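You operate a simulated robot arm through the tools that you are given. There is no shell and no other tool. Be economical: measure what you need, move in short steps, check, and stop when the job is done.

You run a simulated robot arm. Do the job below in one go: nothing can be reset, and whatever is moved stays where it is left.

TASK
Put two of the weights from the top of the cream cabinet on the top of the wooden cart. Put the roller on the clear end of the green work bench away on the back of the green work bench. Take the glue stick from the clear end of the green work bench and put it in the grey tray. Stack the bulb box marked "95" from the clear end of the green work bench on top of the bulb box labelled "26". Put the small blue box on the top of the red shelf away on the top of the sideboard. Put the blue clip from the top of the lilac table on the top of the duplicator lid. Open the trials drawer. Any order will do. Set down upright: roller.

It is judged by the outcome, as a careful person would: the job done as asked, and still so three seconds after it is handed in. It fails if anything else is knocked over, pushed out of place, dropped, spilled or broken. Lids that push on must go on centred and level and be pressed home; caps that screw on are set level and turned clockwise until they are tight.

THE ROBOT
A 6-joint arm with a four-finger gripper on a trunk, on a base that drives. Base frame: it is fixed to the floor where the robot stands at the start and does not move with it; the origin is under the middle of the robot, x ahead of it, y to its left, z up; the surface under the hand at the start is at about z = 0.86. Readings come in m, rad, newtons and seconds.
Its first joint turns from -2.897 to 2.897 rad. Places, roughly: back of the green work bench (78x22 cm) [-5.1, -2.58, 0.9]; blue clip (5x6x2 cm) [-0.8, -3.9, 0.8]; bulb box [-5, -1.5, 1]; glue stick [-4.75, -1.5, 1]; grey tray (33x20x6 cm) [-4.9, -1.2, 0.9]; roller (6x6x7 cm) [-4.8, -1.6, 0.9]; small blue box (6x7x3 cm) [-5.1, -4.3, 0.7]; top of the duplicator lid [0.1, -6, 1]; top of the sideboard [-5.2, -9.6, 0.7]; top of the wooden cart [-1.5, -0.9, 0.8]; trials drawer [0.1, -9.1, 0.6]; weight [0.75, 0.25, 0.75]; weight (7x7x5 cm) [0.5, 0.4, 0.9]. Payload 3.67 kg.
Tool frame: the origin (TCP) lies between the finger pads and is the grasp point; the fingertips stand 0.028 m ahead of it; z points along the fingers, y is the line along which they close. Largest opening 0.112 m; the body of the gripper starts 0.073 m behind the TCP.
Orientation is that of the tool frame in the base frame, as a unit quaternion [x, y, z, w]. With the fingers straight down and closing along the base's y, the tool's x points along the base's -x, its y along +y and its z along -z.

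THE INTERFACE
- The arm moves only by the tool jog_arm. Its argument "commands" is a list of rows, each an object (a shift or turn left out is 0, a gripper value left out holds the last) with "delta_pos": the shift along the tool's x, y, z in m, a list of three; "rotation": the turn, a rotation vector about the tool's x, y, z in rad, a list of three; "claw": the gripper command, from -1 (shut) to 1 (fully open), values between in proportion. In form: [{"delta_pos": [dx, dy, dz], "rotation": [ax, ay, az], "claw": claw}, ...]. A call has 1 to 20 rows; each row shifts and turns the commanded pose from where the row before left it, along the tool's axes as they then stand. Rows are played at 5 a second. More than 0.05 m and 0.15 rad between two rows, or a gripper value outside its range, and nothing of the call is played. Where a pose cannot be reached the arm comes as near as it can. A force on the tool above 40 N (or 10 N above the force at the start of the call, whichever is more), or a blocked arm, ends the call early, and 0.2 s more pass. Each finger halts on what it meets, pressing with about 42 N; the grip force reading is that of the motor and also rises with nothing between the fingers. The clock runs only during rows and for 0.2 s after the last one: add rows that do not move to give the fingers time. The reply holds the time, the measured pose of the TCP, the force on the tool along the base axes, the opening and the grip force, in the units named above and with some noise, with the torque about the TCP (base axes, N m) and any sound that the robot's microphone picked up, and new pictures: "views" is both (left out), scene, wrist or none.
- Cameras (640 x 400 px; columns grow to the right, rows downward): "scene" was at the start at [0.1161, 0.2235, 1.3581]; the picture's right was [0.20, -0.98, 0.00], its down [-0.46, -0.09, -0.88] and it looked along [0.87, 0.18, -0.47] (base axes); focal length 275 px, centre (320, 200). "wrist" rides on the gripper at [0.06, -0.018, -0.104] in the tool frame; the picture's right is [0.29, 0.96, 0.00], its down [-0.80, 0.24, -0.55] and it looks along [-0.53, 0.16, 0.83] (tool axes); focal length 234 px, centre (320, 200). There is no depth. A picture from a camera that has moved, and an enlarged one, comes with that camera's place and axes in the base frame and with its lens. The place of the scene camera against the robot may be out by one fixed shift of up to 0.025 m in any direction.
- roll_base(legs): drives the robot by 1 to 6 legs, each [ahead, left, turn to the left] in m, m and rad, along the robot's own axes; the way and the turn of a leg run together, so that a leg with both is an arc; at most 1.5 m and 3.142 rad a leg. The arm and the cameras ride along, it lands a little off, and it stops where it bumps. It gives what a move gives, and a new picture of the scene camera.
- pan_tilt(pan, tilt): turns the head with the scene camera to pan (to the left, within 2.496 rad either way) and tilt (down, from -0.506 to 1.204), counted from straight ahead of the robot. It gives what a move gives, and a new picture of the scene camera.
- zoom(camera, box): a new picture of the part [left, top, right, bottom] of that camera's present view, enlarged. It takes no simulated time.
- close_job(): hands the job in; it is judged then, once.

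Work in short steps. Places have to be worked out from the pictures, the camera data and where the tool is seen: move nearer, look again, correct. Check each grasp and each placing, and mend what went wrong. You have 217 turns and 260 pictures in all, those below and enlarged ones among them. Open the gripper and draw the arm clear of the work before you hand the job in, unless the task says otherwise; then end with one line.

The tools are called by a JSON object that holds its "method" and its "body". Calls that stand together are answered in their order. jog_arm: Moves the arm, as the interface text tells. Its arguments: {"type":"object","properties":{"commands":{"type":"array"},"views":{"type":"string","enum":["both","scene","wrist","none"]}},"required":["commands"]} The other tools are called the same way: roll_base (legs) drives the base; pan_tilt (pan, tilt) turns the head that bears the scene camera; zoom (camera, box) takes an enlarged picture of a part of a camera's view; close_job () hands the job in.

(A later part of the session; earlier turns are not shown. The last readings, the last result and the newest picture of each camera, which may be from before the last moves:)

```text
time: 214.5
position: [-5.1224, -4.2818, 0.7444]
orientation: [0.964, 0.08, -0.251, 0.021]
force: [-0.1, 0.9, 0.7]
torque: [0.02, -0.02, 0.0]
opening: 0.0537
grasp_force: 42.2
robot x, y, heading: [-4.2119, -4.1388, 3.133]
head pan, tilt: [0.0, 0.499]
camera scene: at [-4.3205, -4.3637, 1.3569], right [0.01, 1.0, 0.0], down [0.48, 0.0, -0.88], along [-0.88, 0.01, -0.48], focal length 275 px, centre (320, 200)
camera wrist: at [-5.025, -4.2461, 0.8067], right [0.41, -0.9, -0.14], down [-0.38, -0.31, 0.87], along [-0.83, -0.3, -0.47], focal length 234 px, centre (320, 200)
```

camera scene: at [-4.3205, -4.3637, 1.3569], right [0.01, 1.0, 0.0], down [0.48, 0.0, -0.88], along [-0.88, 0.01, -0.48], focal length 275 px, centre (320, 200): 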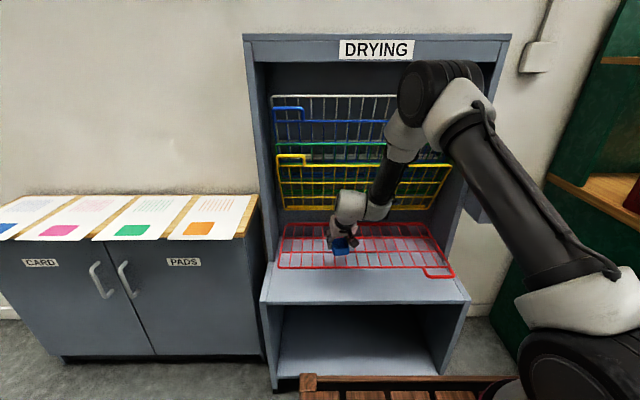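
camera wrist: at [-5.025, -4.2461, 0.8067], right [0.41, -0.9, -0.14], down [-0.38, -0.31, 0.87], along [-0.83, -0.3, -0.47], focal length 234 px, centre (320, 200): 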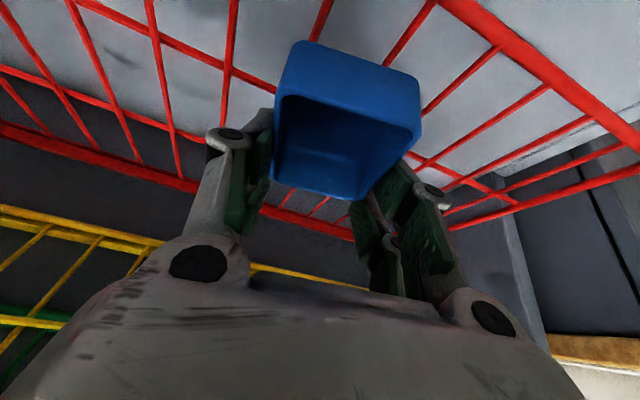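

Lifted cleanly; the rack is undisturbed. Retract the arm, back out, and look left along the room.

{"method": "jog_arm", "body": {"commands": [{"delta_pos": [0.0121, 0.0053, -0.0422]}, {"delta_pos": [0.0121, 0.0053, -0.0422]}, {"delta_pos": [0.0121, 0.0053, -0.0422]}, {"delta_pos": [0.0121, 0.0053, -0.0422]}, {"delta_pos": [0.0121, 0.0053, -0.0422]}, {"delta_pos": [0.0121, 0.0053, -0.0422]}, {"delta_pos": [0.0121, 0.0053, -0.0422]}, {"delta_pos": [0.0121, 0.0053, -0.0422]}, {}], "views": "none"}}

{"method": "roll_base", "body": {"legs": [[-0.45, 0, 0]]}}

{"method": "pan_tilt", "body": {"pan": 1.4, "tilt": 0.25}}

```text
time: 216.5
position: [-4.8708, -4.282, 0.9919]
orientation: [0.964, 0.081, -0.251, 0.02]
force: [1.0, 0.5, -0.4]
torque: [0.01, 0.01, -0.01]
opening: 0.0537
grasp_force: 41.9
robot x, y, heading: [-4.2168, -4.1412, 3.133]
head pan, tilt: [0.0, 0.499]
```

```text
time: 219.2
position: [-4.4251, -4.2881, 0.9923]
orientation: [0.964, 0.082, -0.252, 0.02]
force: [-0.9, -0.2, -0.5]
torque: [-0.02, 0.0, -0.01]
opening: 0.0539
grasp_force: 42.1
robot x, y, heading: [-3.7674, -4.1414, 3.133]
head pan, tilt: [0.0, 0.499]
camera scene: at [-3.8743, -4.3668, 1.3569], right [0.0, 1.0, 0.0], down [0.48, 0.0, -0.88], along [-0.88, 0.0, -0.48], focal length 275 px, centre (320, 200)
```

scene: 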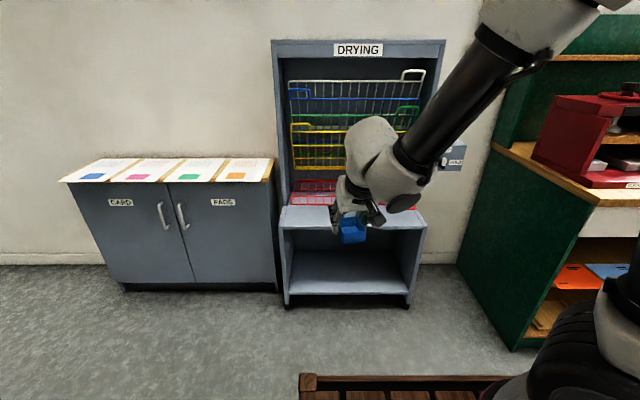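

```text
time: 220.7
position: [-4.4255, -4.2891, 0.9912]
orientation: [0.964, 0.082, -0.25, 0.021]
force: [-0.2, 0.3, -0.4]
torque: [0.0, 0.02, -0.04]
opening: 0.0536
grasp_force: 41.4
robot x, y, heading: [-3.7697, -4.1382, 3.134]
head pan, tilt: [1.4, 0.25]
camera scene: at [-3.7997, -4.459, 1.38], right [-0.98, 0.17, 0.0], down [0.04, 0.24, -0.97], along [-0.17, -0.95, -0.25], focal length 275 px, centre (320, 200)
```

scene: 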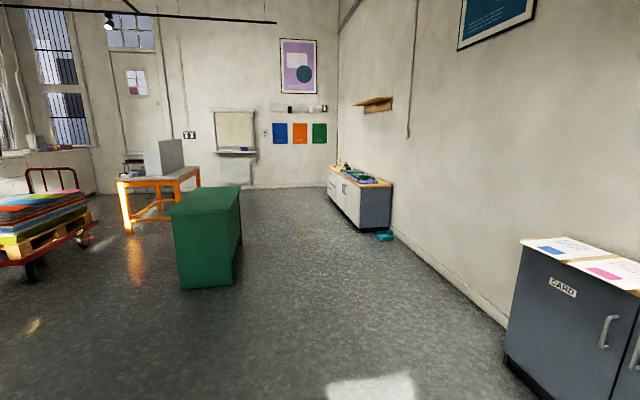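

The way along the wall is clear. Turn left to face -y, shift to x≈-4.1, and drive toward the sideboard.

{"method": "roll_base", "body": {"legs": [[0, 0, 1.579], [0, -0.33, 0], [1.5, 0, 0], [1.5, 0, 0]]}}

{"method": "pan_tilt", "body": {"pan": -0.4, "tilt": 0.4}}

```text
time: 240.9
position: [-3.871, -7.8139, 0.9921]
orientation: [0.612, 0.75, -0.16, 0.195]
force: [-0.4, 0.9, 0.0]
torque: [0.01, -0.03, 0.01]
opening: 0.0533
grasp_force: 41.8
robot x, y, heading: [-4.0359, -7.1643, -1.543]
head pan, tilt: [1.4, 0.25]
camera scene: at [-3.7218, -7.2007, 1.38], right [-0.14, -0.99, 0.0], down [-0.24, 0.04, -0.97], along [0.96, -0.14, -0.25], focal length 275 px, centre (320, 200)
```

scene: 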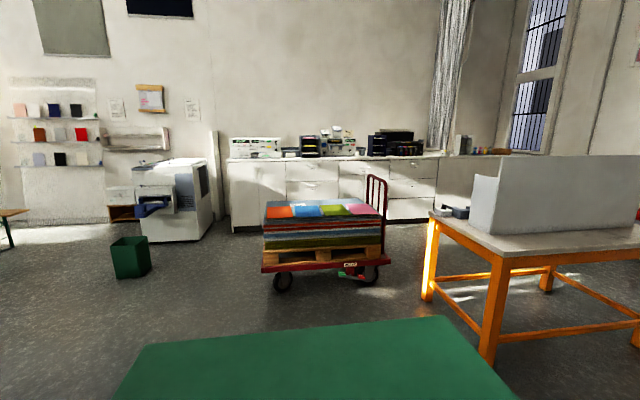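

```text
time: 242.7
position: [-3.8706, -7.8139, 0.9909]
orientation: [0.611, 0.75, -0.159, 0.194]
force: [-0.3, 0.0, 0.0]
torque: [-0.02, -0.01, 0.0]
opening: 0.0535
grasp_force: 41.9
robot x, y, heading: [-4.0365, -7.1623, -1.544]
head pan, tilt: [-0.4, 0.4]
camera scene: at [-3.8479, -7.2737, 1.366], right [-0.93, 0.36, 0.0], down [0.14, 0.36, -0.92], along [-0.33, -0.86, -0.39], focal length 275 px, centre (320, 200)
```

scene: 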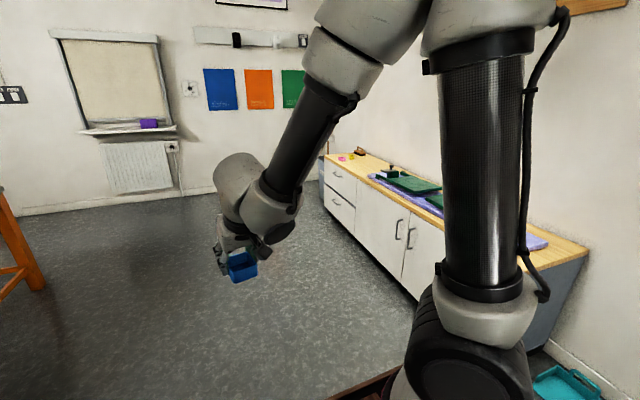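

The sideboard runs along the wall to y≈-9.7. Drive farther, then turn to face it.

{"method": "roll_base", "body": {"legs": [[1.2, 0, -0.02], [1.0, 0, 0], [0, 0, -1.57]]}}

{"method": "pan_tilt", "body": {"pan": 0.1, "tilt": 0.5}}

```text
time: 257.3
position: [-4.6661, -9.5065, 0.9918]
orientation: [0.964, 0.092, -0.251, 0.022]
force: [0.4, 1.0, -0.9]
torque: [-0.05, -0.02, 0.0]
opening: 0.0539
grasp_force: 41.8
robot x, y, heading: [-4.0129, -9.3504, -3.13]
head pan, tilt: [-0.4, 0.4]
camera scene: at [-4.1102, -9.5402, 1.366], right [0.38, 0.93, 0.0], down [0.36, -0.15, -0.92], along [-0.85, 0.35, -0.39], focal length 275 px, centre (320, 200)
```

scene: 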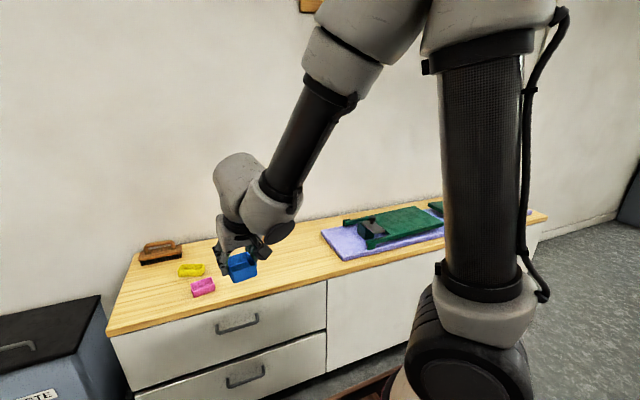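

```text
time: 258.2
position: [-4.6665, -9.5058, 0.9922]
orientation: [0.964, 0.091, -0.25, 0.023]
force: [-0.7, 0.0, 0.6]
torque: [0.0, 0.02, 0.0]
opening: 0.0538
grasp_force: 42.4
robot x, y, heading: [-4.0143, -9.351, -3.125]
head pan, tilt: [0.099, 0.499]
camera scene: at [-4.1147, -9.5853, 1.3569], right [-0.11, 0.99, 0.0], down [0.48, 0.05, -0.88], along [-0.87, -0.1, -0.48], focal length 275 px, centre (320, 200)
```

scene: 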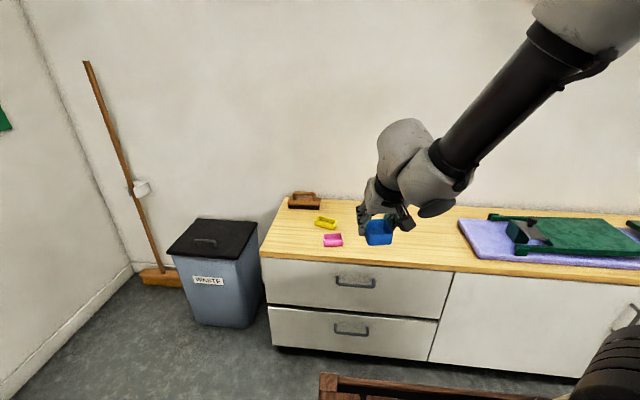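

There's clear room beside the yellow and pink boxes. Roll 15 cm ahead and lower toward (-5.0,-9.5).

{"method": "roll_base", "body": {"legs": [[0.15, 0, 0]]}}

{"method": "jog_arm", "body": {"commands": [{"delta_pos": [-0.0121, -0.006, 0.0427]}, {"delta_pos": [-0.0121, -0.006, 0.0427]}, {"delta_pos": [-0.0121, -0.006, 0.0427]}, {"delta_pos": [-0.0121, -0.006, 0.0427]}, {"delta_pos": [-0.0121, -0.006, 0.0427]}, {"delta_pos": [-0.0121, -0.006, 0.0427]}, {}], "views": "both"}}

```text
time: 259.6
position: [-4.8169, -9.5094, 0.9921]
orientation: [0.964, 0.092, -0.249, 0.023]
force: [0.1, 0.3, -0.5]
torque: [-0.03, -0.01, -0.01]
opening: 0.0537
grasp_force: 42.0
robot x, y, heading: [-4.1625, -9.347, -3.131]
head pan, tilt: [0.099, 0.499]
camera scene: at [-4.2646, -9.5876, 1.3569], right [-0.11, 0.99, 0.0], down [0.48, 0.05, -0.88], along [-0.87, -0.1, -0.48], focal length 275 px, centre (320, 200)
```

scene: 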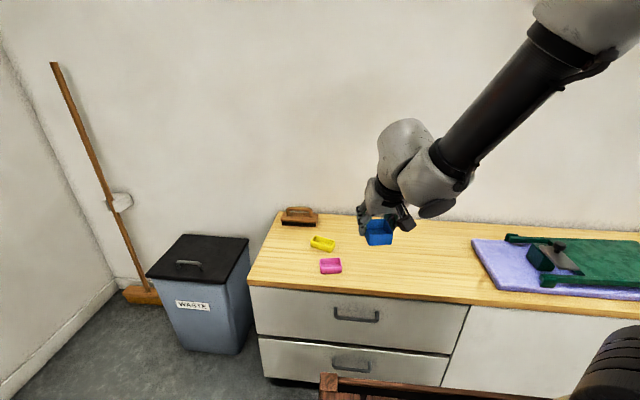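

```text
time: 261.2
position: [-5.0085, -9.5073, 0.803]
orientation: [0.964, 0.091, -0.25, 0.022]
force: [-0.5, -1.0, -0.7]
torque: [0.03, -0.01, 0.02]
opening: 0.0538
grasp_force: 41.7
robot x, y, heading: [-4.1647, -9.3531, -3.128]
head pan, tilt: [0.099, 0.499]
camera scene: at [-4.2645, -9.5875, 1.3569], right [-0.11, 0.99, 0.0], down [0.48, 0.05, -0.88], along [-0.87, -0.1, -0.48], focal length 275 px, centre (320, 200)
camera wrist: at [-4.9115, -9.4703, 0.8652], right [0.43, -0.89, -0.14], down [-0.37, -0.32, 0.87], along [-0.82, -0.32, -0.47], focal length 234 px, centre (320, 200)
```

scene: 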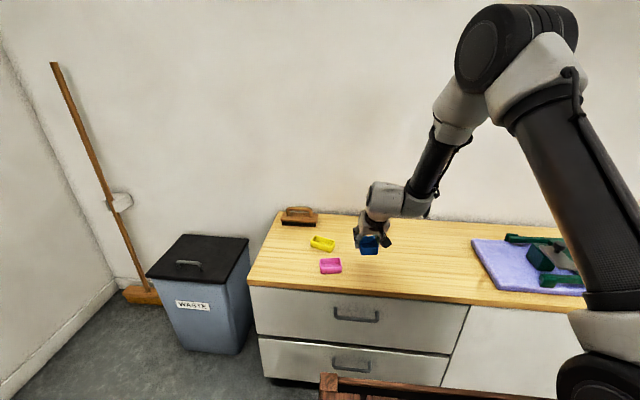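
wrist: 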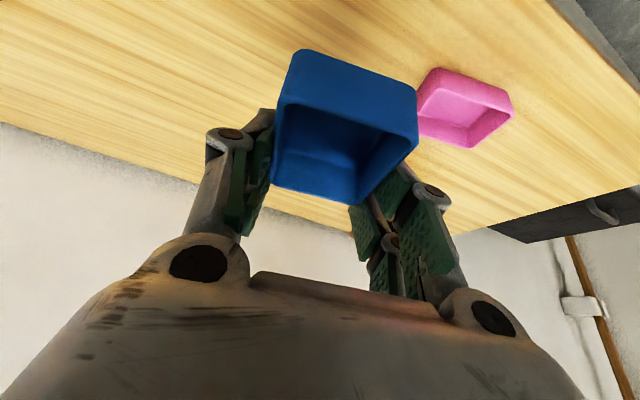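

Lower in small steps until contact.

{"method": "jog_arm", "body": {"commands": [{"delta_pos": [0.0096, 0, 0.0176]}, {"delta_pos": [0.0072, 0, 0.0132]}, {"delta_pos": [0.0024, 0, 0.0044]}, {}], "views": "none"}}

{"method": "jog_arm", "body": {"commands": [{"delta_pos": [0.0024, 0, 0.0044]}, {}], "views": "wrist"}}

```text
time: 262.2
position: [-5.0093, -9.5088, 0.7627]
orientation: [0.964, 0.092, -0.25, 0.022]
force: [-0.5, 0.0, -0.6]
torque: [-0.02, 0.02, 0.03]
opening: 0.0539
grasp_force: 42.9
robot x, y, heading: [-4.1619, -9.352, -3.124]
head pan, tilt: [0.099, 0.499]
```

```text
time: 262.8
position: [-5.0083, -9.5085, 0.7592]
orientation: [0.964, 0.092, -0.25, 0.022]
force: [-0.8, 0.8, 0.3]
torque: [0.01, 0.02, 0.01]
opening: 0.054
grasp_force: 42.1
robot x, y, heading: [-4.1657, -9.353, -3.129]
head pan, tilt: [0.099, 0.499]
camera wrist: at [-4.9121, -9.4715, 0.8207], right [0.43, -0.89, -0.14], down [-0.37, -0.32, 0.87], along [-0.82, -0.32, -0.47], focal length 234 px, centre (320, 200)
```

wrist: 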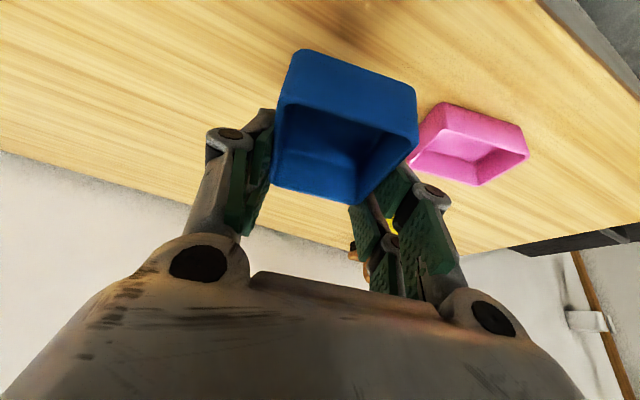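

The pink box is near the right finger; shift 5 cm in +y, then continue lowering.

{"method": "jog_arm", "body": {"commands": [{"delta_pos": [-0.0024, 0, -0.0044]}, {"delta_pos": [0.008, -0.049, -0.0045]}, {"delta_pos": [0.0072, 0, 0.0132]}, {}], "views": "none"}}

{"method": "jog_arm", "body": {"commands": [{"delta_pos": [0.0019, 0, 0.0035]}, {}], "views": "none"}}

{"method": "jog_arm", "body": {"commands": [{"delta_pos": [0.0019, 0, 0.0035]}, {}], "views": "wrist"}}

```text
time: 263.8
position: [-5.0077, -9.5054, 0.7476]
orientation: [0.964, 0.09, -0.25, 0.019]
force: [0.5, 0.6, -0.4]
torque: [0.0, 0.0, -0.02]
opening: 0.0536
grasp_force: 41.8
out of reach, approached as far as the arm can: row 2, 3
robot x, y, heading: [-4.1654, -9.3553, -3.128]
head pan, tilt: [0.099, 0.499]
```

```text
time: 264.4
position: [-5.0081, -9.5064, 0.7454]
orientation: [0.964, 0.091, -0.25, 0.018]
force: [-0.1, 0.1, 0.1]
torque: [-0.02, 0.0, 0.0]
opening: 0.0539
grasp_force: 42.2
robot x, y, heading: [-4.1657, -9.349, -3.126]
head pan, tilt: [0.099, 0.499]
```

```text
time: 265.0
position: [-5.0059, -9.5063, 0.7447]
orientation: [0.964, 0.09, -0.249, 0.018]
force: [0.6, -0.8, 0.3]
torque: [-0.02, 0.01, -0.03]
opening: 0.0535
grasp_force: 41.8
out of reach, approached as far as the arm can: row 1
robot x, y, heading: [-4.1648, -9.3546, -3.122]
head pan, tilt: [0.099, 0.499]
camera wrist: at [-4.9097, -9.4692, 0.8072], right [0.42, -0.89, -0.15], down [-0.38, -0.32, 0.87], along [-0.82, -0.31, -0.47], focal length 234 px, centre (320, 200)
```

wrist: 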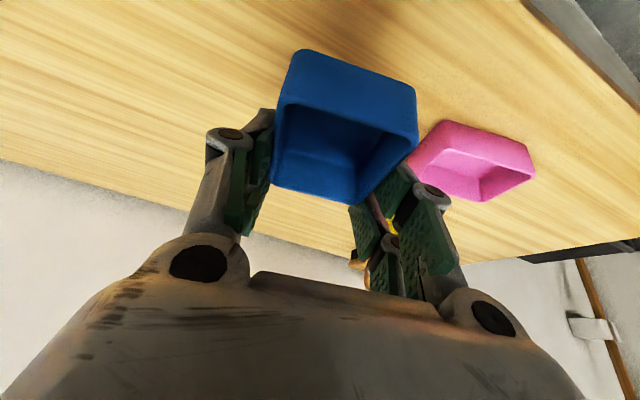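

The arm hit a limit here. I'll lift a little, shift the base instead, and lower again.

{"method": "jog_arm", "body": {"commands": [{"delta_pos": [-0.0144, 0, -0.0263]}, {"delta_pos": [-0.0096, 0, -0.0176]}, {}], "views": "none"}}

{"method": "roll_base", "body": {"legs": [[0, -0.07, 0]]}}

{"method": "jog_arm", "body": {"commands": [{"delta_pos": [0.0096, 0, 0.0176]}, {"delta_pos": [0.0096, 0, 0.0176]}, {}], "views": "both"}}

```text
time: 265.8
position: [-5.0058, -9.5064, 0.7938]
orientation: [0.964, 0.091, -0.25, 0.023]
force: [0.3, -0.3, 0.3]
torque: [0.0, -0.01, -0.01]
opening: 0.0539
grasp_force: 41.7
robot x, y, heading: [-4.1673, -9.351, -3.124]
head pan, tilt: [0.099, 0.499]
```

```text
time: 266.8
position: [-5.0062, -9.4365, 0.794]
orientation: [0.964, 0.091, -0.251, 0.023]
force: [0.1, -0.4, 0.3]
torque: [0.0, 0.02, 0.02]
opening: 0.0537
grasp_force: 42.1
robot x, y, heading: [-4.1667, -9.2823, -3.127]
head pan, tilt: [0.099, 0.499]
camera scene: at [-4.2657, -9.5169, 1.3569], right [-0.11, 0.99, 0.0], down [0.48, 0.05, -0.88], along [-0.87, -0.1, -0.48], focal length 275 px, centre (320, 200)
```

scene: 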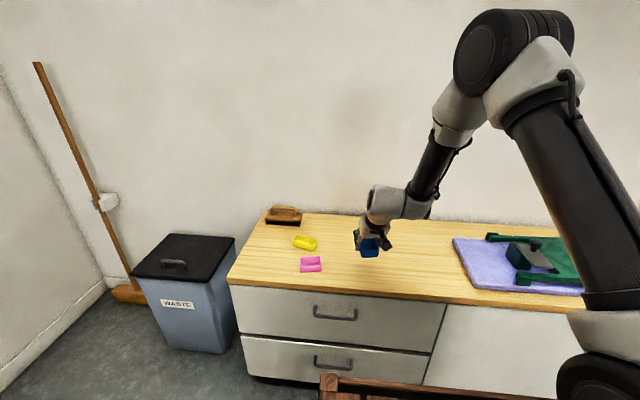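

```text
time: 267.6
position: [-5.0084, -9.4368, 0.7542]
orientation: [0.964, 0.09, -0.249, 0.019]
force: [0.3, 0.3, -0.3]
torque: [-0.02, 0.0, 0.02]
opening: 0.0538
grasp_force: 42.5
robot x, y, heading: [-4.1665, -9.2767, -3.13]
head pan, tilt: [0.099, 0.499]
camera scene: at [-4.2657, -9.5169, 1.3569], right [-0.11, 0.99, 0.0], down [0.48, 0.05, -0.88], along [-0.87, -0.1, -0.48], focal length 275 px, centre (320, 200)
camera wrist: at [-4.9116, -9.3985, 0.817], right [0.42, -0.89, -0.15], down [-0.38, -0.32, 0.87], along [-0.82, -0.31, -0.47], focal length 234 px, centre (320, 200)
```

scene: 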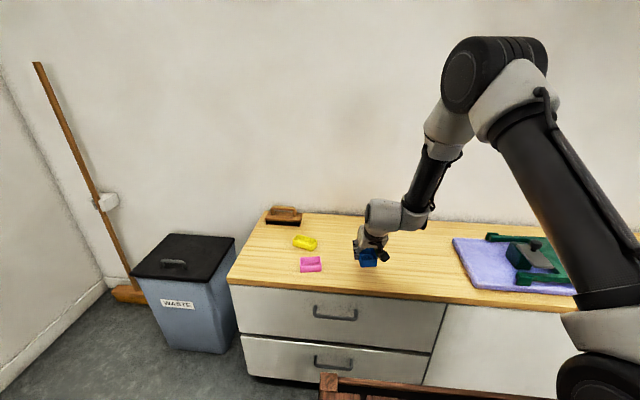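
wrist: 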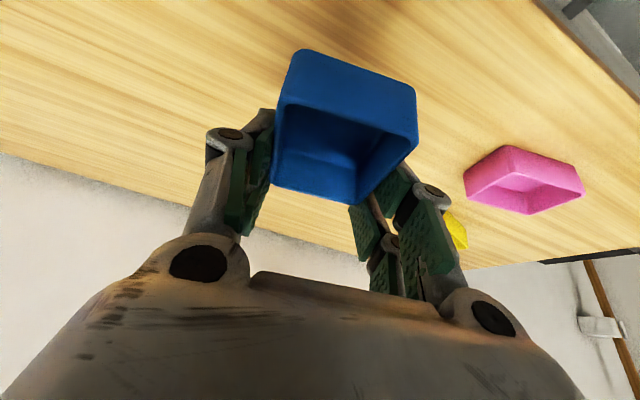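

{"method": "jog_arm", "body": {"commands": [{"delta_pos": [0.0036, 0, 0.0066]}, {}], "views": "none"}}

{"method": "jog_arm", "body": {"commands": [{"delta_pos": [0.0036, 0, 0.0066]}, {}], "views": "none"}}

```text
time: 268.2
position: [-5.0081, -9.4361, 0.7476]
orientation: [0.964, 0.09, -0.25, 0.019]
force: [-0.7, -0.1, 0.5]
torque: [0.0, -0.03, -0.02]
opening: 0.0539
grasp_force: 41.9
robot x, y, heading: [-4.1615, -9.2816, -3.129]
head pan, tilt: [0.099, 0.499]
```

```text
time: 268.8
position: [-5.0084, -9.4351, 0.7409]
orientation: [0.964, 0.089, -0.25, 0.017]
force: [-0.6, 0.9, -0.4]
torque: [-0.03, -0.02, -0.01]
opening: 0.054
grasp_force: 41.4
robot x, y, heading: [-4.1623, -9.2816, -3.127]
head pan, tilt: [0.099, 0.499]
```

{"method": "jog_arm", "body": {"commands": [{"delta_pos": [0.0036, 0, 0.0066]}, {}], "views": "none"}}

{"method": "jog_arm", "body": {"commands": [{"delta_pos": [0.0036, 0, 0.0066]}, {}], "views": "wrist"}}

{"method": "zoom", "body": {"camera": "scene", "box": [280, 190, 460, 300]}}

```text
time: 269.4
position: [-5.0054, -9.4407, 0.7306]
orientation: [0.964, 0.091, -0.25, 0.019]
force: [-0.1, 0.8, -0.6]
torque: [-0.01, 0.02, 0.01]
opening: 0.054
grasp_force: 42.3
out of reach, approached as far as the arm can: row 1
robot x, y, heading: [-4.1623, -9.2864, -3.132]
head pan, tilt: [0.099, 0.499]
```

```text
time: 270.0
position: [-5.0047, -9.4467, 0.7242]
orientation: [0.964, 0.09, -0.25, 0.02]
force: [0.9, -0.2, -0.2]
torque: [0.0, -0.02, 0.02]
opening: 0.0541
grasp_force: 42.3
out of reach, approached as far as the arm can: row 1
robot x, y, heading: [-4.1646, -9.2821, -3.128]
head pan, tilt: [0.099, 0.499]
camera wrist: at [-4.9071, -9.409, 0.7868], right [0.42, -0.89, -0.15], down [-0.38, -0.32, 0.87], along [-0.82, -0.31, -0.47], focal length 234 px, centre (320, 200)
```

wrist: 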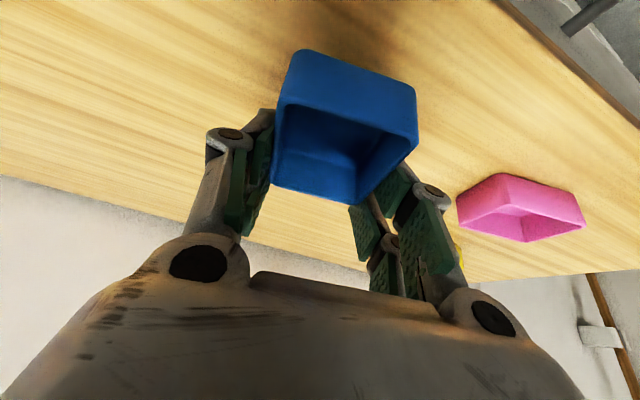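

```text
3.56 times, centred on (370, 245) of scene
camera zoom: at [-4.2657, -9.5169, 1.3569], right [-0.11, 0.99, 0.0], down [0.48, 0.05, -0.88], along [-0.87, -0.1, -0.48], focal length 976 px, centre (142, 40)
```

zoom: 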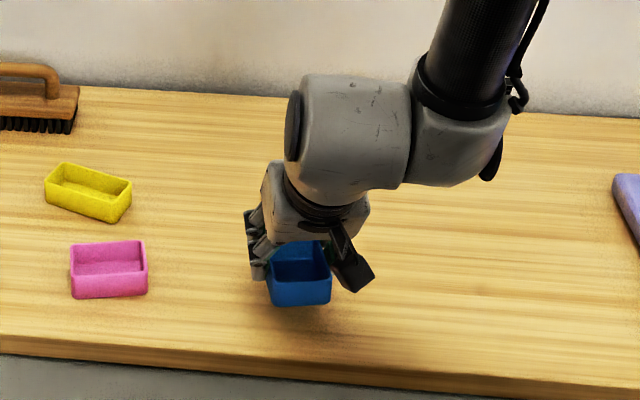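

Almost down but the arm is at a joint limit; being slightly farther away worked at the rack. Lift, roll back 7 cm, then extend and lower.

{"method": "jog_arm", "body": {"commands": [{"delta_pos": [-0.0144, 0, -0.0263]}, {"delta_pos": [-0.0096, 0, -0.0176]}, {}], "views": "none"}}

{"method": "roll_base", "body": {"legs": [[-0.08, 0, 0]]}}

{"method": "jog_arm", "body": {"commands": [{"delta_pos": [-0.0345, -0.0075, 0.0188]}, {"delta_pos": [-0.0345, -0.0075, 0.0188]}, {"delta_pos": [0.0096, 0, 0.0176]}, {"delta_pos": [0.0096, 0, 0.0176]}, {}], "views": "none"}}

```text
time: 270.8
position: [-5.0047, -9.4468, 0.7743]
orientation: [0.964, 0.091, -0.251, 0.023]
force: [-0.5, 0.1, 0.0]
torque: [-0.06, 0.0, 0.04]
opening: 0.0536
grasp_force: 42.3
robot x, y, heading: [-4.1649, -9.2829, -3.125]
head pan, tilt: [0.099, 0.499]
```

```text
time: 271.9
position: [-4.9224, -9.4453, 0.7745]
orientation: [0.964, 0.091, -0.25, 0.023]
force: [0.0, -0.8, -0.9]
torque: [0.0, -0.02, -0.01]
opening: 0.054
grasp_force: 42.0
robot x, y, heading: [-4.08, -9.2782, -3.126]
head pan, tilt: [0.099, 0.499]
camera scene: at [-4.1851, -9.5158, 1.3569], right [-0.11, 0.99, 0.0], down [0.48, 0.05, -0.88], along [-0.87, -0.1, -0.48], focal length 275 px, centre (320, 200)
```

scene: 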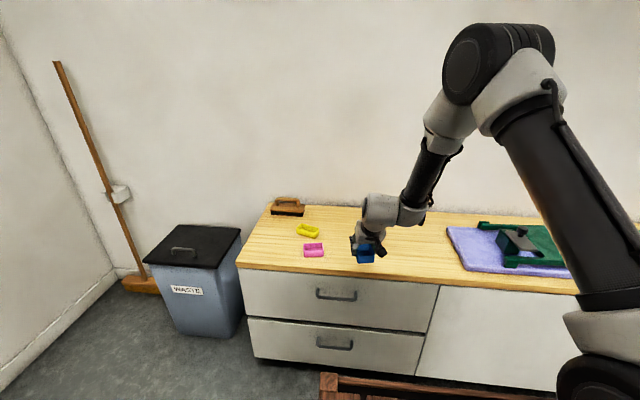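

```text
time: 273.1
position: [-5.0042, -9.4462, 0.7355]
orientation: [0.964, 0.091, -0.25, 0.023]
force: [-0.2, -0.4, -0.2]
torque: [-0.02, 0.01, 0.02]
opening: 0.0538
grasp_force: 41.4
robot x, y, heading: [-4.0848, -9.2809, -3.125]
head pan, tilt: [0.099, 0.499]
```

No limit warnings now. Continue down in small steps to contact.

{"method": "jog_arm", "body": {"commands": [{"delta_pos": [0.0048, 0, 0.0088]}, {}], "views": "none"}}

{"method": "jog_arm", "body": {"commands": [{"delta_pos": [0.0024, 0, 0.0044]}, {}], "views": "none"}}

{"method": "jog_arm", "body": {"commands": [{"delta_pos": [0.0024, 0, 0.0044]}, {}], "views": "none"}}

{"method": "jog_arm", "body": {"commands": [{"delta_pos": [0.0024, 0, 0.0044]}, {}], "views": "wrist"}}

```text
time: 273.7
position: [-5.0039, -9.4451, 0.7259]
orientation: [0.963, 0.091, -0.251, 0.023]
force: [0.0, -0.3, 0.6]
torque: [-0.01, 0.03, 0.02]
opening: 0.0538
grasp_force: 42.0
robot x, y, heading: [-4.0808, -9.2816, -3.129]
head pan, tilt: [0.099, 0.499]
```

```text
time: 274.3
position: [-5.0047, -9.4456, 0.7199]
orientation: [0.963, 0.092, -0.25, 0.023]
force: [-0.1, 0.1, 0.5]
torque: [0.0, 0.01, 0.01]
opening: 0.0537
grasp_force: 41.8
robot x, y, heading: [-4.0833, -9.2792, -3.126]
head pan, tilt: [0.099, 0.499]
```

```text
time: 274.9
position: [-5.0033, -9.4453, 0.7151]
orientation: [0.964, 0.092, -0.25, 0.023]
force: [0.0, 0.1, 0.7]
torque: [-0.03, 0.01, 0.0]
opening: 0.0537
grasp_force: 42.0
robot x, y, heading: [-4.0873, -9.2814, -3.122]
head pan, tilt: [0.099, 0.499]
```

```text
time: 275.5
position: [-5.0036, -9.445, 0.7093]
orientation: [0.963, 0.091, -0.251, 0.023]
force: [0.3, 0.2, -0.2]
torque: [-0.02, -0.01, 0.0]
opening: 0.0539
grasp_force: 41.9
robot x, y, heading: [-4.0904, -9.2808, -3.128]
head pan, tilt: [0.099, 0.499]
camera wrist: at [-4.9067, -9.4077, 0.7722], right [0.43, -0.89, -0.14], down [-0.37, -0.32, 0.87], along [-0.82, -0.32, -0.47], focal length 234 px, centre (320, 200)
```

wrist: 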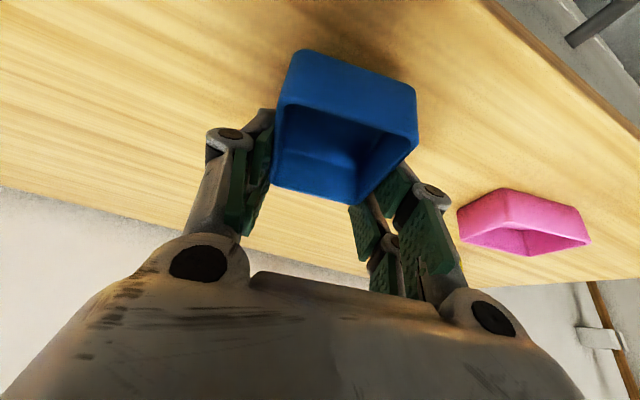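

{"method": "jog_arm", "body": {"commands": [{"delta_pos": [0.0024, 0, 0.0044]}, {}], "views": "none"}}

{"method": "jog_arm", "body": {"commands": [{"delta_pos": [0.0024, 0, 0.0044]}, {}], "views": "none"}}

{"method": "jog_arm", "body": {"commands": [{"delta_pos": [0.0019, 0, 0.0035]}, {}], "views": "none"}}

{"method": "zoom", "body": {"camera": "scene", "box": [280, 190, 460, 300]}}

```text
time: 276.1
position: [-5.004, -9.446, 0.7043]
orientation: [0.964, 0.091, -0.249, 0.023]
force: [-0.6, 0.5, -0.3]
torque: [0.01, 0.03, -0.04]
opening: 0.0538
grasp_force: 41.9
robot x, y, heading: [-4.084, -9.2793, -3.13]
head pan, tilt: [0.099, 0.499]
```

```text
time: 276.7
position: [-5.0047, -9.4455, 0.6986]
orientation: [0.963, 0.092, -0.251, 0.023]
force: [-0.3, 0.2, -0.5]
torque: [-0.02, -0.01, 0.0]
opening: 0.0539
grasp_force: 41.9
robot x, y, heading: [-4.0823, -9.2764, -3.127]
head pan, tilt: [0.099, 0.499]
```

```text
time: 277.3
position: [-5.0033, -9.4457, 0.6964]
orientation: [0.964, 0.092, -0.25, 0.023]
force: [0.0, 0.4, -0.6]
torque: [-0.01, 0.0, 0.01]
opening: 0.0538
grasp_force: 42.1
robot x, y, heading: [-4.0833, -9.2796, -3.124]
head pan, tilt: [0.099, 0.499]
```

```text
3.56 times, centred on (370, 245) of scene
camera zoom: at [-4.1852, -9.5158, 1.3569], right [-0.11, 0.99, 0.0], down [0.48, 0.05, -0.88], along [-0.87, -0.1, -0.48], focal length 976 px, centre (142, 40)
```

zoom: 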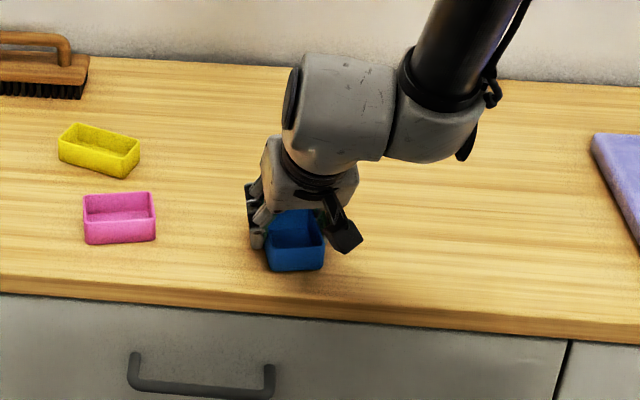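

{"method": "jog_arm", "body": {"commands": [{"delta_pos": [0.0019, 0, 0.0035]}, {}], "views": "none"}}

{"method": "jog_arm", "body": {"commands": [{"delta_pos": [0.0019, 0, 0.0035]}, {}], "views": "none"}}

{"method": "jog_arm", "body": {"commands": [{"delta_pos": [0.0019, 0, 0.0035]}, {}], "views": "none"}}

{"method": "jog_arm", "body": {"commands": [{"delta_pos": [0.0019, 0, 0.0035]}, {}], "views": "wrist"}}

```text
time: 277.9
position: [-5.0027, -9.4465, 0.6952]
orientation: [0.963, 0.091, -0.253, 0.023]
force: [12.2, 3.3, 33.6]
torque: [-0.27, -0.82, 0.25]
opening: 0.0537
grasp_force: 42.3
robot x, y, heading: [-4.0865, -9.2806, -3.13]
head pan, tilt: [0.099, 0.499]
```

```text
time: 278.2
position: [-5.0061, -9.4472, 0.6944]
orientation: [0.962, 0.091, -0.255, 0.023]
force: [4.9, 1.7, 16.3]
torque: [-0.24, -0.39, 0.16]
opening: 0.0538
grasp_force: 41.8
robot x, y, heading: [-4.084, -9.2786, -3.13]
head pan, tilt: [0.099, 0.499]
stopped in row 1: the force on the tool passed its limit at 54 N (the readings are from after the stop); the commanded pose is now the measured one
```

```text
time: 278.6
position: [-5.0066, -9.4469, 0.6957]
orientation: [0.962, 0.092, -0.256, 0.024]
force: [3.9, 0.5, 13.0]
torque: [-0.2, -0.31, 0.1]
opening: 0.054
grasp_force: 42.2
robot x, y, heading: [-4.0846, -9.2795, -3.126]
head pan, tilt: [0.099, 0.499]
stopped in row 1: the force on the tool passed its limit at 47 N (the readings are from after the stop); the commanded pose is now the measured one
```

```text
time: 279.0
position: [-5.0075, -9.4478, 0.6956]
orientation: [0.962, 0.092, -0.258, 0.024]
force: [4.3, 1.5, 12.9]
torque: [-0.17, -0.31, 0.15]
opening: 0.0538
grasp_force: 42.8
robot x, y, heading: [-4.0843, -9.2812, -3.125]
head pan, tilt: [0.099, 0.499]
stopped in row 1: the force on the tool passed its limit at 48 N (the readings are from after the stop); the commanded pose is now the measured one
camera wrist: at [-4.9106, -9.4093, 0.7555], right [0.43, -0.89, -0.15], down [-0.36, -0.31, 0.88], along [-0.83, -0.32, -0.46], focal length 234 px, centre (320, 200)
```

wrist: 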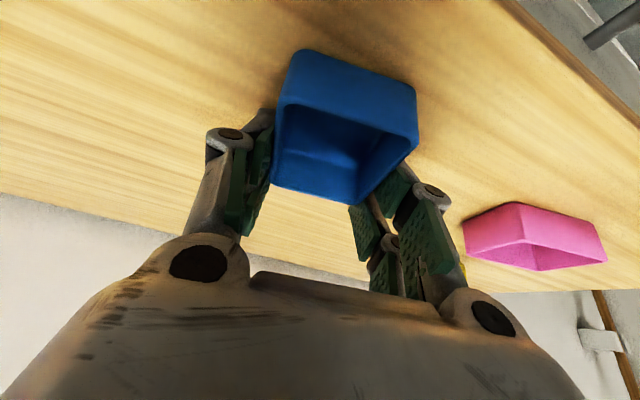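

In contact. Relieve slightly, open a little, and withdraw.

{"method": "jog_arm", "body": {"commands": [{"delta_pos": [-0.0015, 0, -0.0028]}, {"claw": 0.1}, {"claw": 0.3}, {"claw": 0.4}, {"delta_pos": [-0.0096, 0, -0.0176]}, {"delta_pos": [-0.0192, 0, -0.0351]}, {"delta_pos": [-0.0192, 0, -0.0351]}, {"delta_pos": [0.01, 0, -0.04]}, {"delta_pos": [0.02, 0, -0.04]}, {"delta_pos": [0.02, 0, -0.04]}, {}], "views": "both"}}

```text
time: 281.4
position: [-4.9051, -9.4268, 0.8751]
orientation: [0.962, 0.092, -0.258, 0.024]
force: [-0.7, 0.6, -0.2]
torque: [-0.01, 0.02, 0.01]
opening: 0.0785
grasp_force: 0.1
robot x, y, heading: [-4.0816, -9.2768, -3.127]
head pan, tilt: [0.099, 0.499]
camera scene: at [-4.1849, -9.5157, 1.3569], right [-0.11, 0.99, 0.0], down [0.48, 0.05, -0.88], along [-0.87, -0.1, -0.48], focal length 275 px, centre (320, 200)
camera wrist: at [-4.8069, -9.3893, 0.9365], right [0.43, -0.89, -0.14], down [-0.36, -0.32, 0.88], along [-0.83, -0.32, -0.46], focal length 234 px, centre (320, 200)
```

scene: 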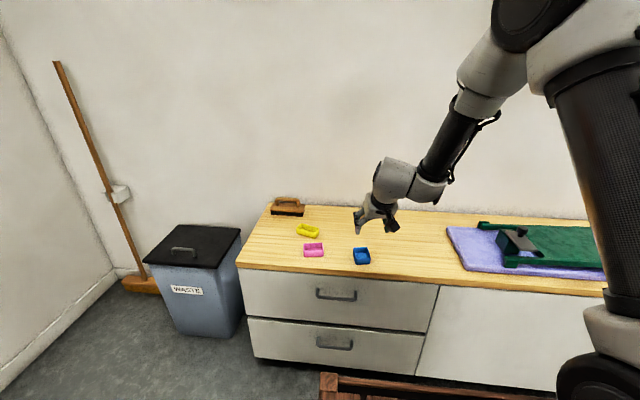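
wrist: 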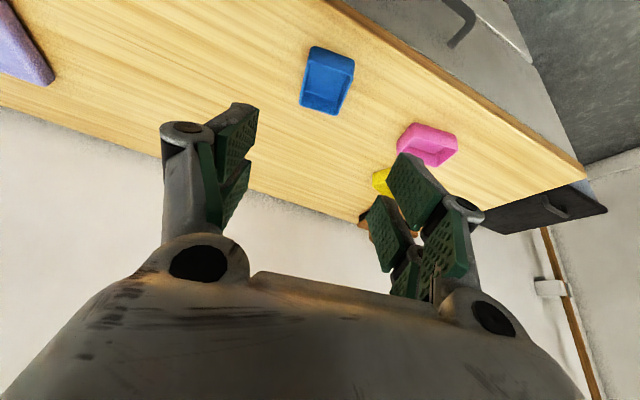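

Blue box is away on the sideboard. Retract the arm upright, back off, and turn to view the way to the drawers.

{"method": "jog_arm", "body": {"commands": [{"delta_pos": [0.03, 0, -0.03], "rotation": [0, 0.13, 0], "claw": 1}, {"delta_pos": [0.03, 0, -0.03], "rotation": [0, 0.13, 0]}, {"delta_pos": [0.03, 0, -0.03], "rotation": [0, 0.13, 0]}, {"delta_pos": [0.03, 0, -0.03], "rotation": [0, 0.13, 0]}, {"delta_pos": [0.03, 0, -0.03], "rotation": [0, 0, 0.1]}, {"delta_pos": [0.03, 0, -0.03], "rotation": [0, 0, 0.08]}, {"delta_pos": [0.03, 0, -0.02]}, {"delta_pos": [0.03, 0, 0]}, {}], "views": "none"}}

{"method": "roll_base", "body": {"legs": [[-0.45, 0, 0], [0, 0, 3.13]]}}

{"method": "pan_tilt", "body": {"pan": 0.0, "tilt": 0.3}}

```text
time: 283.4
position: [-4.6432, -9.3906, 1.029]
orientation: [1.0, 0.005, 0.0, -0.001]
force: [0.8, -0.3, -0.1]
torque: [0.02, 0.02, 0.0]
opening: 0.112
grasp_force: 0.1
out of reach, approached as far as the arm can: row 1, 2
robot x, y, heading: [-4.0827, -9.2815, -3.13]
head pan, tilt: [0.099, 0.499]
```

```text
time: 293.5
position: [-3.0735, -9.1568, 1.0296]
orientation: [-0.011, 1.0, -0.001, 0.001]
force: [-0.4, 0.1, -0.7]
torque: [0.02, 0.0, 0.01]
opening: 0.1119
grasp_force: 0.2
robot x, y, heading: [-3.6339, -9.2744, 0.03]
head pan, tilt: [0.099, 0.499]
camera scene: at [-3.5208, -9.057, 1.3569], right [0.13, -0.99, 0.0], down [-0.47, -0.06, -0.88], along [0.87, 0.11, -0.48], focal length 275 px, centre (320, 200)
```

scene: 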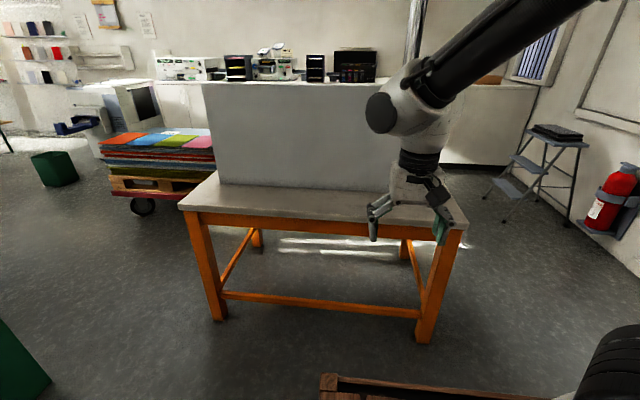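

```text
time: 294.2
position: [-3.0734, -9.1567, 1.0291]
orientation: [-0.01, 1.0, -0.001, 0.001]
force: [-0.2, -0.1, 0.1]
torque: [-0.01, -0.01, 0.0]
opening: 0.1123
grasp_force: 0.0
robot x, y, heading: [-3.6332, -9.2738, 0.027]
head pan, tilt: [0.0, 0.3]
camera scene: at [-3.5177, -9.0659, 1.3752], right [0.03, -1.0, 0.0], down [-0.3, -0.01, -0.96], along [0.95, 0.03, -0.3], focal length 275 px, centre (320, 200)
```

scene: 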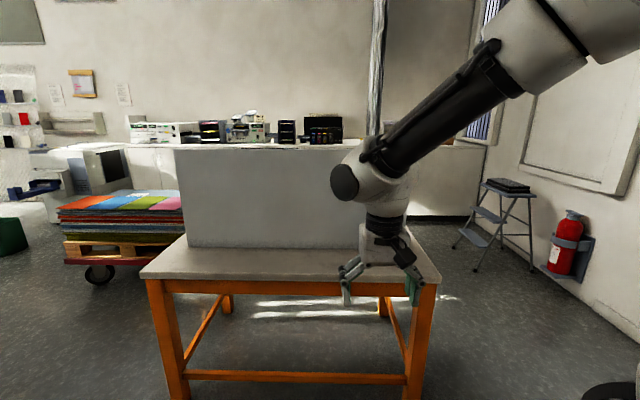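

The south side of the table has a corridor between the table and a step ladder. I'll move to its mouth and look again before passing.

{"method": "roll_base", "body": {"legs": [[0, -0.7, -0.028], [1.3, 0, 0]]}}

{"method": "pan_tilt", "body": {"pan": -0.2, "tilt": 0.55}}

```text
time: 304.2
position: [-1.7531, -9.8719, 1.0297]
orientation: [0.002, 1.0, 0.0, 0.002]
force: [1.1, 0.5, 0.2]
torque: [-0.05, 0.03, 0.0]
opening: 0.1118
grasp_force: 0.1
robot x, y, heading: [-2.3153, -9.9739, 0.002]
head pan, tilt: [0.0, 0.3]
camera scene: at [-2.1951, -9.7696, 1.3753], right [0.0, -1.0, 0.0], down [-0.3, 0.0, -0.96], along [0.96, 0.0, -0.3], focal length 275 px, centre (320, 200)
```

scene: 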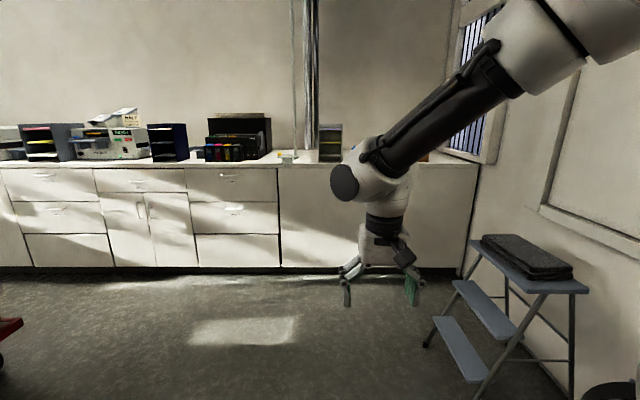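

```text
time: 305.0
position: [-1.7543, -9.871, 1.0297]
orientation: [0.001, 1.0, -0.001, 0.001]
force: [0.5, -0.1, -0.7]
torque: [-0.02, 0.05, 0.03]
opening: 0.1124
grasp_force: 0.1
robot x, y, heading: [-2.3153, -9.9738, 0.005]
head pan, tilt: [-0.201, 0.55]
camera scene: at [-2.2005, -9.7875, 1.3523], right [-0.2, -0.98, 0.0], down [-0.51, 0.1, -0.85], along [0.84, -0.17, -0.52], focal length 275 px, centre (320, 200)
```

scene: 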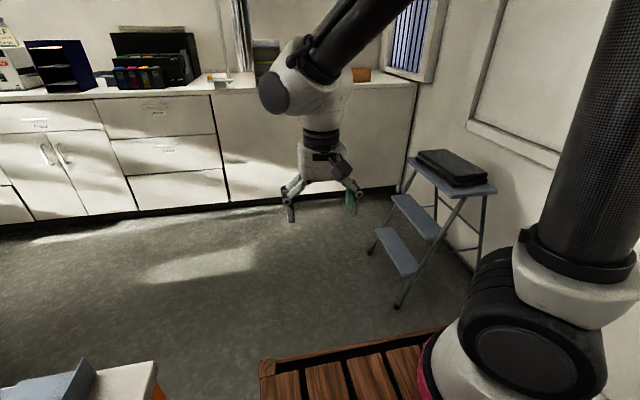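

Ladder edge is at y≈-10.40, table edge at -9.5. Passing at y≈-9.92, then strafing left in front of the drawers.

{"method": "roll_base", "body": {"legs": [[1.03, 0.05, 0], [0, 0.75, 0]]}}

{"method": "pan_tilt", "body": {"pan": 0.1, "tilt": 0.5}}

```text
time: 313.9
position: [-0.7398, -9.064, 1.0298]
orientation: [-0.002, 1.0, -0.002, 0.001]
force: [0.2, -0.1, -0.5]
torque: [0.0, 0.01, 0.02]
opening: 0.112
grasp_force: 0.0
robot x, y, heading: [-1.3044, -9.1712, 0.01]
head pan, tilt: [-0.201, 0.55]
camera scene: at [-1.1863, -8.9822, 1.3523], right [-0.19, -0.98, 0.0], down [-0.51, 0.1, -0.85], along [0.84, -0.16, -0.52], focal length 275 px, centre (320, 200)
```

scene: 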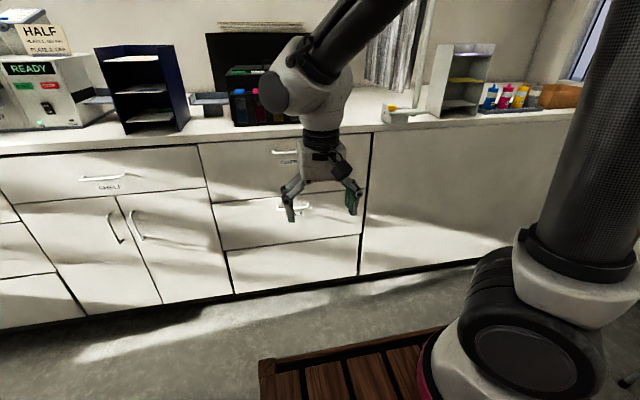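

```text
time: 314.7
position: [-0.7397, -9.0621, 1.03]
orientation: [-0.002, 1.0, -0.001, 0.0]
force: [0.2, -0.4, 0.2]
torque: [-0.02, 0.03, -0.02]
opening: 0.112
grasp_force: 0.0
robot x, y, heading: [-1.3006, -9.1714, 0.008]
head pan, tilt: [0.099, 0.499]
camera scene: at [-1.1839, -8.9553, 1.3569], right [0.11, -0.99, 0.0], down [-0.48, -0.05, -0.88], along [0.87, 0.09, -0.48], focal length 275 px, centre (320, 200)
```

scene: 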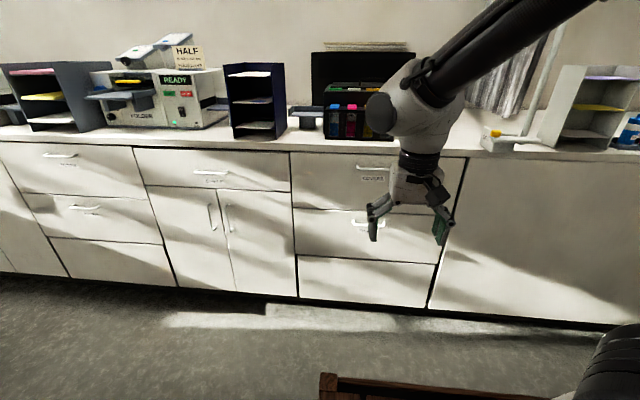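

{"method": "zoom", "body": {"camera": "scene", "box": [140, 140, 460, 320]}}

{"method": "zoom", "body": {"camera": "scene", "box": [0, 130, 240, 270]}}

```text
2.00 times, centred on (300, 230) of scene
camera zoom: at [-1.1839, -8.9553, 1.3569], right [0.11, -0.99, 0.0], down [-0.48, -0.05, -0.88], along [0.87, 0.09, -0.48], focal length 549 px, centre (360, 140)
```

zoom: 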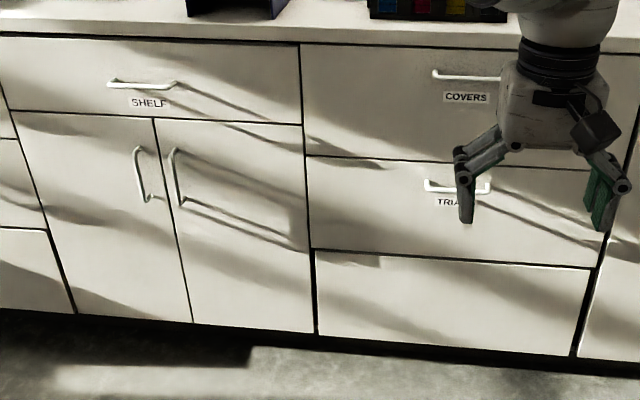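

```text
2.67 times, centred on (120, 200) of scene
camera zoom: at [-1.1839, -8.9553, 1.3569], right [0.11, -0.99, 0.0], down [-0.48, -0.05, -0.88], along [0.87, 0.09, -0.48], focal length 732 px, centre (853, 200)
```

zoom: 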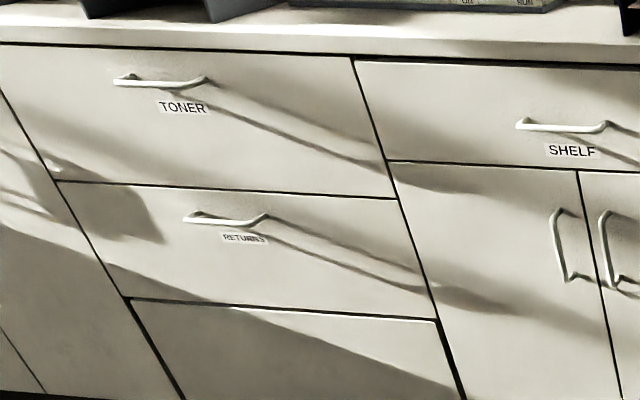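

The TRIALS drawer is the middle one; its handle is at about x≈-0.12, y≈-9.056, z≈0.576. I'll reorient the gripper to point forward-down with fingers closing vertically.

{"method": "jog_arm", "body": {"commands": [{"rotation": [0, 0, 0.1428]}, {"rotation": [0, 0, 0.1428]}, {"rotation": [0, 0, 0.1428]}, {"rotation": [0, 0, 0.1428]}, {"rotation": [0, 0, 0.1428]}, {"rotation": [0, 0, 0.1428]}, {"rotation": [0, 0, 0.1428]}, {"rotation": [0, 0, 0.1428]}, {"rotation": [0, 0, 0.1428]}, {"rotation": [0, 0, 0.1428]}, {"rotation": [0, 0, 0.1428]}, {"rotation": [-0.137, 0, 0]}, {"rotation": [-0.137, 0, 0]}, {"rotation": [-0.137, 0, 0]}, {"rotation": [-0.137, 0, 0]}, {"rotation": [-0.137, 0, 0]}, {"rotation": [-0.137, 0, 0]}, {"rotation": [-0.137, 0, 0]}, {}], "views": "both"}}

```text
time: 318.7
position: [-0.66, -9.1499, 1.218]
orientation: [0.624, 0.636, 0.322, 0.319]
force: [0.3, 1.4, -0.1]
torque: [0.02, -0.01, 0.0]
opening: 0.1121
grasp_force: 0.0
out of reach, approached as far as the arm can: row 14, 15, 16, 17, 18
robot x, y, heading: [-1.3024, -9.1718, 0.009]
head pan, tilt: [0.099, 0.499]
camera scene: at [-1.1839, -8.9553, 1.3569], right [0.11, -0.99, 0.0], down [-0.48, -0.05, -0.88], along [0.87, 0.09, -0.48], focal length 275 px, centre (320, 200)
camera wrist: at [-0.7562, -9.0919, 1.2651], right [0.56, 0.3, 0.77], down [-0.29, -0.8, 0.52], along [0.78, -0.52, -0.36], focal length 234 px, centre (320, 200)
```

scene: 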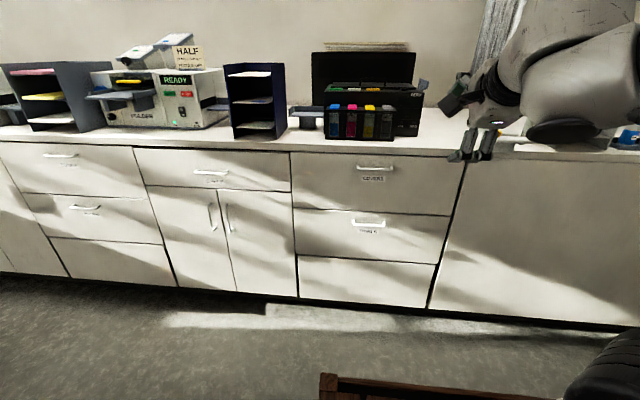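
wrist: 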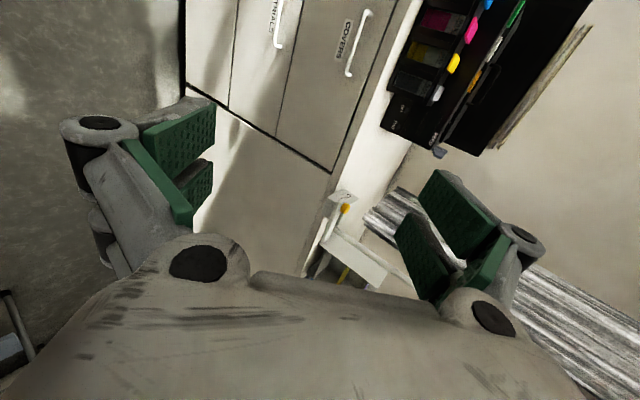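

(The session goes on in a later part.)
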